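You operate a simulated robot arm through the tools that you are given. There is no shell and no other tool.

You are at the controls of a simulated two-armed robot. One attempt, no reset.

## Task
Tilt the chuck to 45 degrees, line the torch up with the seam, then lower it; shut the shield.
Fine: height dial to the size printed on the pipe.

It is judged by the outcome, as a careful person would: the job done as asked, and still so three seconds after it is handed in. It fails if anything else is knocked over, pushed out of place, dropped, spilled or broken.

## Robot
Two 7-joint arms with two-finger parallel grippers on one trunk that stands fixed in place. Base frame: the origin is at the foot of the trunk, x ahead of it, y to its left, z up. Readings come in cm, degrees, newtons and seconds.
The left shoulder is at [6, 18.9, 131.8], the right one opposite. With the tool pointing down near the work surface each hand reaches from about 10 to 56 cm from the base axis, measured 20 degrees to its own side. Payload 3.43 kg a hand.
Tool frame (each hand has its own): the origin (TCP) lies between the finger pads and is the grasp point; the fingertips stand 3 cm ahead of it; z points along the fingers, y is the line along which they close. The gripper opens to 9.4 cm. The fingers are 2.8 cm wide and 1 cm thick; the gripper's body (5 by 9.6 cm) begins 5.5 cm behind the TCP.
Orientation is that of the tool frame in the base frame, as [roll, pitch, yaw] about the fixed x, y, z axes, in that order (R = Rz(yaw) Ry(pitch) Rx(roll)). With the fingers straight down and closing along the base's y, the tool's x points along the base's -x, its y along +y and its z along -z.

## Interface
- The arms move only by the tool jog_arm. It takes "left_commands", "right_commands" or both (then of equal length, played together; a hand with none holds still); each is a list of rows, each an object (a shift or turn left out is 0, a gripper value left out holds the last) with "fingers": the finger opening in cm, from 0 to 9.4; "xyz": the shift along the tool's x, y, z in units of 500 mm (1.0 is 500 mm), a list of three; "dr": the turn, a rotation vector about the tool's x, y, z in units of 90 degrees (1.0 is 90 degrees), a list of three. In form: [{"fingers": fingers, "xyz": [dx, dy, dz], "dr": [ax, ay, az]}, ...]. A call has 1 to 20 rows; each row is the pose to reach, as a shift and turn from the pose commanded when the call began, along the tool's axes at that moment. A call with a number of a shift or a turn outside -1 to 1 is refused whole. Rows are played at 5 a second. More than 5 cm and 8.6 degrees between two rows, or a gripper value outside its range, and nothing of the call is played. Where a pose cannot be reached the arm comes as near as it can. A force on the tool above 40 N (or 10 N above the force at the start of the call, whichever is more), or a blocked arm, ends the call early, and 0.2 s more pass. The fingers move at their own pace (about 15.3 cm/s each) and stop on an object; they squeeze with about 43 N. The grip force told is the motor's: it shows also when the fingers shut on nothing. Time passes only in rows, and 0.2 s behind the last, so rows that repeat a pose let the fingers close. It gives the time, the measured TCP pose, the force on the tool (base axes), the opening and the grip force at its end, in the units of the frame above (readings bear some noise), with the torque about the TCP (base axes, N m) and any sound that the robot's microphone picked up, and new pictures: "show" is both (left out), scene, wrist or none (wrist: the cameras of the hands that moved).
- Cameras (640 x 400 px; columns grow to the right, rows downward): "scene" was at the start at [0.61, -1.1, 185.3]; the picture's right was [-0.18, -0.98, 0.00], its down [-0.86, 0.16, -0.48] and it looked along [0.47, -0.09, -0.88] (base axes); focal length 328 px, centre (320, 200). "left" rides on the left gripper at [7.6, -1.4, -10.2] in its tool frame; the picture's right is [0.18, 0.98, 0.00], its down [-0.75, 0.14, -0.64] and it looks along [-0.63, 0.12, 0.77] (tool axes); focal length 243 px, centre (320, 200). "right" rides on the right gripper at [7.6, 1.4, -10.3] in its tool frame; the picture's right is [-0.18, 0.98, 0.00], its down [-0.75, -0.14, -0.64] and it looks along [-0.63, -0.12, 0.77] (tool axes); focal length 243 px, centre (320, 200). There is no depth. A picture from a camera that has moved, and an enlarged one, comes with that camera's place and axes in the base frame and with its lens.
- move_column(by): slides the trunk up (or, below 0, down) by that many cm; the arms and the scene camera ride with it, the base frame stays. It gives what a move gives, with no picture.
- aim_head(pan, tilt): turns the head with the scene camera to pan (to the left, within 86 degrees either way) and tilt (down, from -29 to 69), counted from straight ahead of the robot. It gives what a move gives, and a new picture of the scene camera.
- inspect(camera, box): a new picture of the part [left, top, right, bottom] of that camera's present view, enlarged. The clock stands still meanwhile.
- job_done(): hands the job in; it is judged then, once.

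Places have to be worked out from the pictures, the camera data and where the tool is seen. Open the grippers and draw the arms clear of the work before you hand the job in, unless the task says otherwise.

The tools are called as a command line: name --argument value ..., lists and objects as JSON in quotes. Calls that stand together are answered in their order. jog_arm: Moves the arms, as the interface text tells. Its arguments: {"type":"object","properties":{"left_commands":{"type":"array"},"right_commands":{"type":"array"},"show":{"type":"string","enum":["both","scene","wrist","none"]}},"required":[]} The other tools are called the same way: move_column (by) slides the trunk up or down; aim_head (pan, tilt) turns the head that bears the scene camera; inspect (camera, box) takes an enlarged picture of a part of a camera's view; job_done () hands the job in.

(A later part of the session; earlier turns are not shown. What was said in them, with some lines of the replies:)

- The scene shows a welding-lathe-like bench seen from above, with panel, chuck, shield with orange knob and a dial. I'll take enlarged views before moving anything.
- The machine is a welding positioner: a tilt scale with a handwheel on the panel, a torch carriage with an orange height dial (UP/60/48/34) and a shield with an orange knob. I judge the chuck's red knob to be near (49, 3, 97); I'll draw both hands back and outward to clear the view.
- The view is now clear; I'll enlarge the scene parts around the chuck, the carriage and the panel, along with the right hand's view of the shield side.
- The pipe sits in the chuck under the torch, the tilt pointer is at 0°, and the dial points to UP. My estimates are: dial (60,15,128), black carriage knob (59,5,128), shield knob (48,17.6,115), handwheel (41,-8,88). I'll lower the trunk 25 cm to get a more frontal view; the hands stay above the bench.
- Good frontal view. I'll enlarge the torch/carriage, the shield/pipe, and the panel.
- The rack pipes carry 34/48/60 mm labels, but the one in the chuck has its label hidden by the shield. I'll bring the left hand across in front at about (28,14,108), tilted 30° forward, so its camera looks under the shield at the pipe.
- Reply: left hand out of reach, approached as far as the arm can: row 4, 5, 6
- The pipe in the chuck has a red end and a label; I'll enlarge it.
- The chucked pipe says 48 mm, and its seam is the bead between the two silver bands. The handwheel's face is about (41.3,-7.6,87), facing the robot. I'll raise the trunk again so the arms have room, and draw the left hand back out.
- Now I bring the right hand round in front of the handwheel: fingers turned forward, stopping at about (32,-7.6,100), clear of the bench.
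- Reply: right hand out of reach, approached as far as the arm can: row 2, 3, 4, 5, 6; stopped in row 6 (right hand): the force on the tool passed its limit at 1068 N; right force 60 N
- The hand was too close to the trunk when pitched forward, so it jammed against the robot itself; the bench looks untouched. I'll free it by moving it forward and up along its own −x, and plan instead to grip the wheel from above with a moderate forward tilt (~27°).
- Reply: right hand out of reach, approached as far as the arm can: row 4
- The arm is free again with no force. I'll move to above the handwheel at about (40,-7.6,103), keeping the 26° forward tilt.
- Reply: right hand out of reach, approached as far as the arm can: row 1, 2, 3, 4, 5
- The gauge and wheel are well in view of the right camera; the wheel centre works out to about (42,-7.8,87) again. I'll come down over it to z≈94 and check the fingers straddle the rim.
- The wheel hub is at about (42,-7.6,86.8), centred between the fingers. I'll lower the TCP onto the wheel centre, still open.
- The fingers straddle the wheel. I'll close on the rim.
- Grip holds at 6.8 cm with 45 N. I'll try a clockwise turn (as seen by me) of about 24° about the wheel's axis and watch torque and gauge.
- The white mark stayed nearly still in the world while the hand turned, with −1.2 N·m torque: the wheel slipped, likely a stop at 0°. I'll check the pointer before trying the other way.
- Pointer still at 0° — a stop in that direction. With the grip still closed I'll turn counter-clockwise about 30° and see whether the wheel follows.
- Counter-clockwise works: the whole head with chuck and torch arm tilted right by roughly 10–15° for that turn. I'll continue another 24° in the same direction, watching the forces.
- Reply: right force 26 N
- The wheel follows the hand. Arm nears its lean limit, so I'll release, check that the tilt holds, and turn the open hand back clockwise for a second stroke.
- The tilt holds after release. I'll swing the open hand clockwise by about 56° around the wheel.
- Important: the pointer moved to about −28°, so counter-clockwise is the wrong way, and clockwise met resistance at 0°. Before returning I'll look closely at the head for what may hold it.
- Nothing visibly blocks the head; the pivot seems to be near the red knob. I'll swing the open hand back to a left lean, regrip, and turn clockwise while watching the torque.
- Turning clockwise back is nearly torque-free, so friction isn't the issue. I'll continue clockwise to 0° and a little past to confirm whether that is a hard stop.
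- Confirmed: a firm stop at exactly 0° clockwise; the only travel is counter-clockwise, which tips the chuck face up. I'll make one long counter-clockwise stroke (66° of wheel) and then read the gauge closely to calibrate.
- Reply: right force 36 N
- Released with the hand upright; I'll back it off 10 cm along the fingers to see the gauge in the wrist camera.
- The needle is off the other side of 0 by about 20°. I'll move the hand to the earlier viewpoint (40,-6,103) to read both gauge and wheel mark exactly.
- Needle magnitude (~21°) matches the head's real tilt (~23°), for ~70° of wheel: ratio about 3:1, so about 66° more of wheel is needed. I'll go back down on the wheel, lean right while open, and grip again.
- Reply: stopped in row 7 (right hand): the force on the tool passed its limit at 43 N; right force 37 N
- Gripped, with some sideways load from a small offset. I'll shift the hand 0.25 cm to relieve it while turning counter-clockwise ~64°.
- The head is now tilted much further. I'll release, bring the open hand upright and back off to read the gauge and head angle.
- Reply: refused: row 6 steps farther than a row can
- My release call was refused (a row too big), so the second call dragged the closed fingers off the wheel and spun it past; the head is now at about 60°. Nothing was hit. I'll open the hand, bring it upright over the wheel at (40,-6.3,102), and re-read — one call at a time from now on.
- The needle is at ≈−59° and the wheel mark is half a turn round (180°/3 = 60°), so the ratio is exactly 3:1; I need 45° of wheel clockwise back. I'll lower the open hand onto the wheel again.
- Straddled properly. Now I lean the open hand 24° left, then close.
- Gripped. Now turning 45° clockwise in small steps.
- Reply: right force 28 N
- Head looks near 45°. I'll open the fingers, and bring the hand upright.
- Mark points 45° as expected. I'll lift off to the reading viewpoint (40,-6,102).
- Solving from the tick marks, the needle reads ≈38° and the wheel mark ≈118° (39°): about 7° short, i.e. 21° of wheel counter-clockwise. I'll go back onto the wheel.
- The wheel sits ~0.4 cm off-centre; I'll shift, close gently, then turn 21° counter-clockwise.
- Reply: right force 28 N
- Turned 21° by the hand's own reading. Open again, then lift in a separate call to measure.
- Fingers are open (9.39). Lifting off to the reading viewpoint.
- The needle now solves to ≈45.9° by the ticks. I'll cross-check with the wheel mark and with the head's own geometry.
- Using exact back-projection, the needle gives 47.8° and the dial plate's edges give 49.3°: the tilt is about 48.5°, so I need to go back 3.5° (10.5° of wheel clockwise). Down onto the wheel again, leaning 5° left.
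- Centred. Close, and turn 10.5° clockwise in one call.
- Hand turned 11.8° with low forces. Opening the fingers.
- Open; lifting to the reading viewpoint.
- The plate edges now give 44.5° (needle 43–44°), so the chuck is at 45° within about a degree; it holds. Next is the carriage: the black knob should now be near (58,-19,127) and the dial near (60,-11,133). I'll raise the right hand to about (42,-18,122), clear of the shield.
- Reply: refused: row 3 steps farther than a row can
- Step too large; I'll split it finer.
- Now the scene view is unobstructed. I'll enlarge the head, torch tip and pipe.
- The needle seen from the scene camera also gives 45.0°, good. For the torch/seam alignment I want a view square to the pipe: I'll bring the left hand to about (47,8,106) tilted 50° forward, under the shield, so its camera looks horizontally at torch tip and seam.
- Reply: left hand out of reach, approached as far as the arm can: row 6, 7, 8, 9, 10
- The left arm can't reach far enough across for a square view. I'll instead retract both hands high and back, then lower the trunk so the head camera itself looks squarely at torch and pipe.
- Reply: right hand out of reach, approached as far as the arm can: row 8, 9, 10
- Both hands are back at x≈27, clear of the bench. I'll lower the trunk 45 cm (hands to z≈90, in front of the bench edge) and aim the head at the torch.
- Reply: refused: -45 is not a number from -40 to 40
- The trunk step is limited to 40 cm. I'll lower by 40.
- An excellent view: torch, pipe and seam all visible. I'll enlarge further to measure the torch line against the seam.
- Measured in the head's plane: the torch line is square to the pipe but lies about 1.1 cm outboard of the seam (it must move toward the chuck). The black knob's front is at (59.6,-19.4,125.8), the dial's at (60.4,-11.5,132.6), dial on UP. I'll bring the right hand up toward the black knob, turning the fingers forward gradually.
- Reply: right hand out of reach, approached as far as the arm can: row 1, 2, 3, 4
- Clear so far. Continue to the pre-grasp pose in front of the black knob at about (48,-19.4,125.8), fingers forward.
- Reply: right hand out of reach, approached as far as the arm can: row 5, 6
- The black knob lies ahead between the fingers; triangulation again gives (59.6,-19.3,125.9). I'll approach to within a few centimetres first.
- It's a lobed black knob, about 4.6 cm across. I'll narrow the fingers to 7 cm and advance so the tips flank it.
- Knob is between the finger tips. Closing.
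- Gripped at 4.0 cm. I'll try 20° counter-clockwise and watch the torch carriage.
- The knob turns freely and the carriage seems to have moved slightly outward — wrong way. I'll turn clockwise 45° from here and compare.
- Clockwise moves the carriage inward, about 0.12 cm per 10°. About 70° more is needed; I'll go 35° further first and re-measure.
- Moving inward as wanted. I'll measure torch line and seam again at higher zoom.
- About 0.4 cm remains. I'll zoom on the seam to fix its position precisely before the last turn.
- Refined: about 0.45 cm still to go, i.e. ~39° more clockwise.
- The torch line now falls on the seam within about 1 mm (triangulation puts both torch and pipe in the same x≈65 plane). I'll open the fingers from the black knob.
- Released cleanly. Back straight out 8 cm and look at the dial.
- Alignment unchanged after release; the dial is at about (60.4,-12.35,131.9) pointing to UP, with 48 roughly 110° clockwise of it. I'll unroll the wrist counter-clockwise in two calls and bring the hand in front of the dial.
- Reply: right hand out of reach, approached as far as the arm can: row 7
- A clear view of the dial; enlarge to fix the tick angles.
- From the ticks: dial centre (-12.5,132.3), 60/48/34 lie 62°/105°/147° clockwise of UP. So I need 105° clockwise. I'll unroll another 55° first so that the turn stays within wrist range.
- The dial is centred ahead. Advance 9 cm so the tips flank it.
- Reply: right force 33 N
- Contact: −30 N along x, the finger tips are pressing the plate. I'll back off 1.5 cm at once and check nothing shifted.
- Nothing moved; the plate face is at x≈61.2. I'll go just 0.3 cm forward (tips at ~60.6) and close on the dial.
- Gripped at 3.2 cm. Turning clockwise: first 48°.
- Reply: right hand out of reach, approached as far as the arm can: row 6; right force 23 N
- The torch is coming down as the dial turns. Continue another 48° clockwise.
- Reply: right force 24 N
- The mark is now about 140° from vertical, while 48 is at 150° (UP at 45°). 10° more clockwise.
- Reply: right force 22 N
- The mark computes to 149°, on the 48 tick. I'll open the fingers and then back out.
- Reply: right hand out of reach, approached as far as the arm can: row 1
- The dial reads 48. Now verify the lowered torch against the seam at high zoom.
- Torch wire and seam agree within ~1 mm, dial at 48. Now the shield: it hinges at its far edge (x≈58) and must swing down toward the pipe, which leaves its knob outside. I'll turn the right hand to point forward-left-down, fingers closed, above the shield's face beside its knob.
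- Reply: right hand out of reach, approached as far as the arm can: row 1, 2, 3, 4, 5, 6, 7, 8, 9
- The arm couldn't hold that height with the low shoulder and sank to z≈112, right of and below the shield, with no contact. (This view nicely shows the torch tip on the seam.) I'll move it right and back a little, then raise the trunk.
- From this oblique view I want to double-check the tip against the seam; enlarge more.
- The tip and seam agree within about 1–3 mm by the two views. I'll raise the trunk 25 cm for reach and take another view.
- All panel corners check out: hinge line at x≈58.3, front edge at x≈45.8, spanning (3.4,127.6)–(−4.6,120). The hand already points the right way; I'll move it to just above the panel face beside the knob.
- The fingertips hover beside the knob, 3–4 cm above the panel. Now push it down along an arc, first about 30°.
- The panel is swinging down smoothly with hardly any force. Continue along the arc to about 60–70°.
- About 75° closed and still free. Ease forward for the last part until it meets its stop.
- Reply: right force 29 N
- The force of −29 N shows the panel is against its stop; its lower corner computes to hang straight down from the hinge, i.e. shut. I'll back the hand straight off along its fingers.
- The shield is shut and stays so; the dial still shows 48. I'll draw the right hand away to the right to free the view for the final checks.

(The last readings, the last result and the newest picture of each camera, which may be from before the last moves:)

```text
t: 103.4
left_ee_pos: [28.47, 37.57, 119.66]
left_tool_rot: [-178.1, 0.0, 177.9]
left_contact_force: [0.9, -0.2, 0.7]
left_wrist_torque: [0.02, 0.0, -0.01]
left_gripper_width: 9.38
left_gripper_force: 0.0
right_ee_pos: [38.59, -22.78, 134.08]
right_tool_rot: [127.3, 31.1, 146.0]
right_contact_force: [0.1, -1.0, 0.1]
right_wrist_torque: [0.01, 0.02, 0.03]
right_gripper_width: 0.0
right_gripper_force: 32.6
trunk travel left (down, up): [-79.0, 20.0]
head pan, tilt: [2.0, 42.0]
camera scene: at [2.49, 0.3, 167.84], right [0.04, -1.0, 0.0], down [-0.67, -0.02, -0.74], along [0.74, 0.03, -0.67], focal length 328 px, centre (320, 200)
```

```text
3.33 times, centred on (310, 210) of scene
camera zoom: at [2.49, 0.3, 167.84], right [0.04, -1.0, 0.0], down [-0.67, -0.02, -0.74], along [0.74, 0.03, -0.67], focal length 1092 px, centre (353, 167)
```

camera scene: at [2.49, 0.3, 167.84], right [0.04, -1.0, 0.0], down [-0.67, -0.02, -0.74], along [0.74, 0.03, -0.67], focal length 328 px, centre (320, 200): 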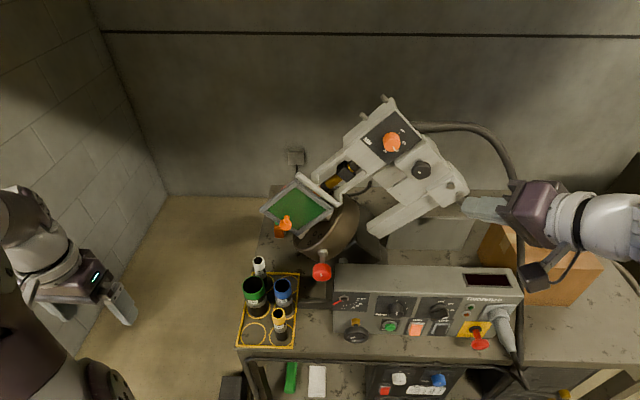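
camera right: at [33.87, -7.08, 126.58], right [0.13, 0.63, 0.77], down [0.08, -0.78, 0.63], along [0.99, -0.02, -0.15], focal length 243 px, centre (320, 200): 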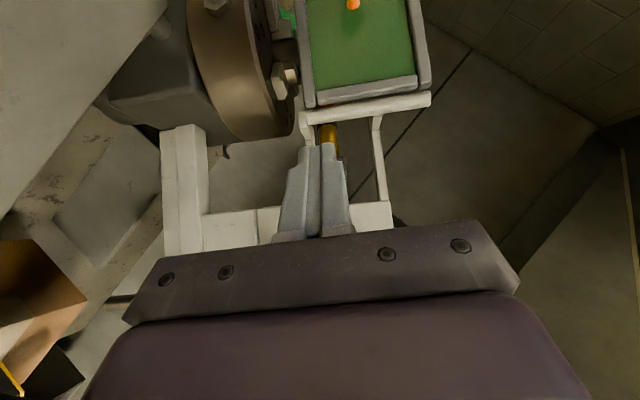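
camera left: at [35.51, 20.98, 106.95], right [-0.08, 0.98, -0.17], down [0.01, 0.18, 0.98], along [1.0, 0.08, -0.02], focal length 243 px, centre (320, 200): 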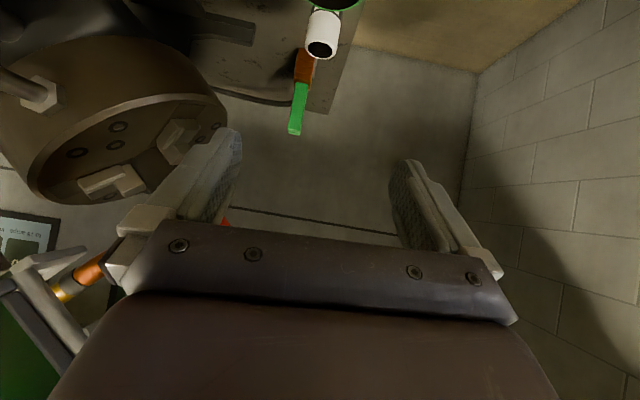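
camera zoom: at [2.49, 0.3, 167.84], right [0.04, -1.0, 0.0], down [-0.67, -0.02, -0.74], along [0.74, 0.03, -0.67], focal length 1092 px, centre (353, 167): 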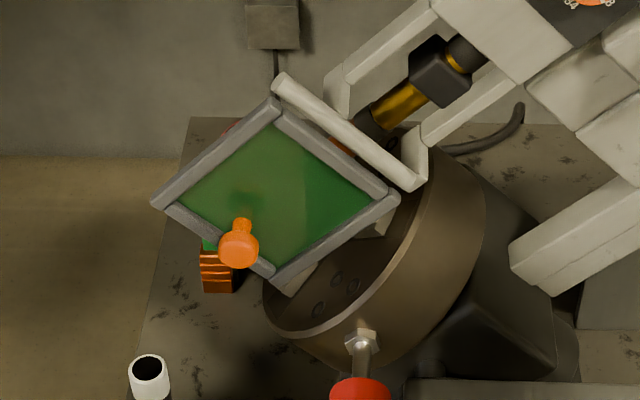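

Needle ≈44–45°, plate edges ≈44–45°, dial on 48, shield shut, nothing displaced. Last, I open the right gripper and retract it in front of the bench, tool down.

jog_arm --right_commands '[{"fingers": 9.4, "xyz": [0.014, -0.019, -0.02], "dr": [0.0503, 0.0526, -0.0206]}, {"fingers": 9.4, "xyz": [0.028, -0.038, -0.04], "dr": [0.1006, 0.1053, -0.0411]}, {"xyz": [0.042, -0.057, -0.06], "dr": [0.151, 0.158, -0.0617]}, {"xyz": [0.056, -0.076, -0.08], "dr": [0.201, 0.2106, -0.0822]}, {"xyz": [0.07, -0.096, -0.09], "dr": [0.2514, 0.2632, -0.1028]}, {"xyz": [0.083, -0.115, -0.1], "dr": [0.3017, 0.3159, -0.1233]}, {"xyz": [0.097, -0.134, -0.107], "dr": [0.352, 0.3685, -0.144]}, {"xyz": [0.111, -0.153, -0.113], "dr": [0.4022, 0.4212, -0.1644]}, {"xyz": [0.125, -0.172, -0.119], "dr": [0.4525, 0.4738, -0.185]}]' --show "both"

```text
t: 105.4
left_ee_pos: [28.53, 37.72, 119.54]
left_tool_rot: [-178.0, 0.0, 177.8]
left_contact_force: [0.0, 0.6, 0.6]
left_wrist_torque: [0.0, 0.0, 0.01]
left_gripper_width: 9.41
left_gripper_force: 0.1
right_ee_pos: [31.53, -27.8, 129.41]
right_tool_rot: [168.2, 10.7, 174.8]
right_contact_force: [0.8, 0.5, 0.1]
right_wrist_torque: [0.0, 0.0, 0.01]
right_gripper_width: 9.41
right_gripper_force: 0.0
right hand out of reach, approached as far as the arm can: row 7, 8, 9
trunk travel left (down, up): [-79.0, 20.0]
head pan, tilt: [2.0, 42.0]
camera scene: at [2.51, 0.41, 167.84], right [0.03, -1.0, 0.0], down [-0.67, -0.02, -0.74], along [0.74, 0.03, -0.67], focal length 328 px, centre (320, 200)
camera right: at [22.09, -27.69, 138.29], right [0.23, 0.95, 0.23], down [0.6, -0.33, 0.73], along [0.77, -0.03, -0.64], focal length 243 px, centre (320, 200)
```

scene: 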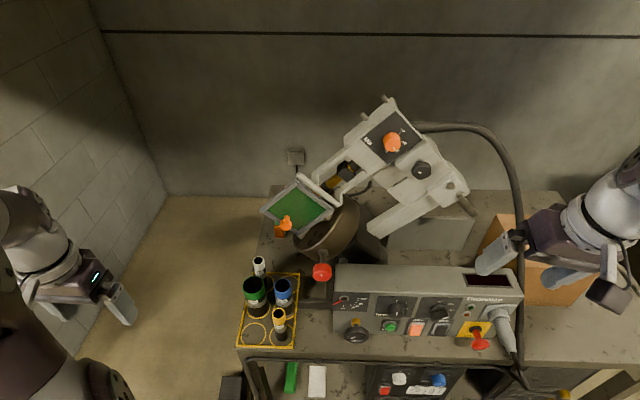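
right: 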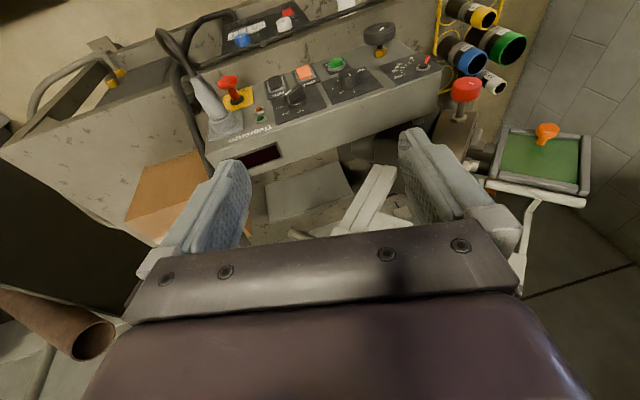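

Both arms are clear with grippers open; the chuck is at 45°, the torch is on the seam and lowered with the dial at 48, and the shield is shut. Nothing else has been moved, so I hand the job in.

job_done

```text
The job is handed in.
```

I handed the job in with all four parts done. Nothing else looked moved or knocked over.

| Item | Final state |
|---|---|
| **Chuck tilt** | About 44–45°. The gauge needle and the edges of the torch head both give this. |
| **Torch on the seam** | Within about 1–3 mm along the pipe. One view put it 1 mm off and another about 3 mm, both toward the chuck. I didn't recheck it after shutting the shield, because the shield hides it. |
| **Height dial** | At 48, matching the "48 mm" label on the pipe in the chuck, with the torch lowered. |
| **Shield** | Shut against its stop, and it stayed shut when I let go. |

- **Needle reads backwards:** the chuck has a hard stop at 0° and only tilts face-up. That moves the needle off the far side of 0°, so I read 45° as a mirror image of the scale.
- **Wheel slipped once:** I pulled the closed gripper off the handwheel and the head swung to about 60°. It hit nothing, and I brought it back to 45°.
- **Other contacts:** the right arm jammed once against the robot's own body early on. The fingers also pressed the dial plate with about 30 N. Nothing shifted either time.
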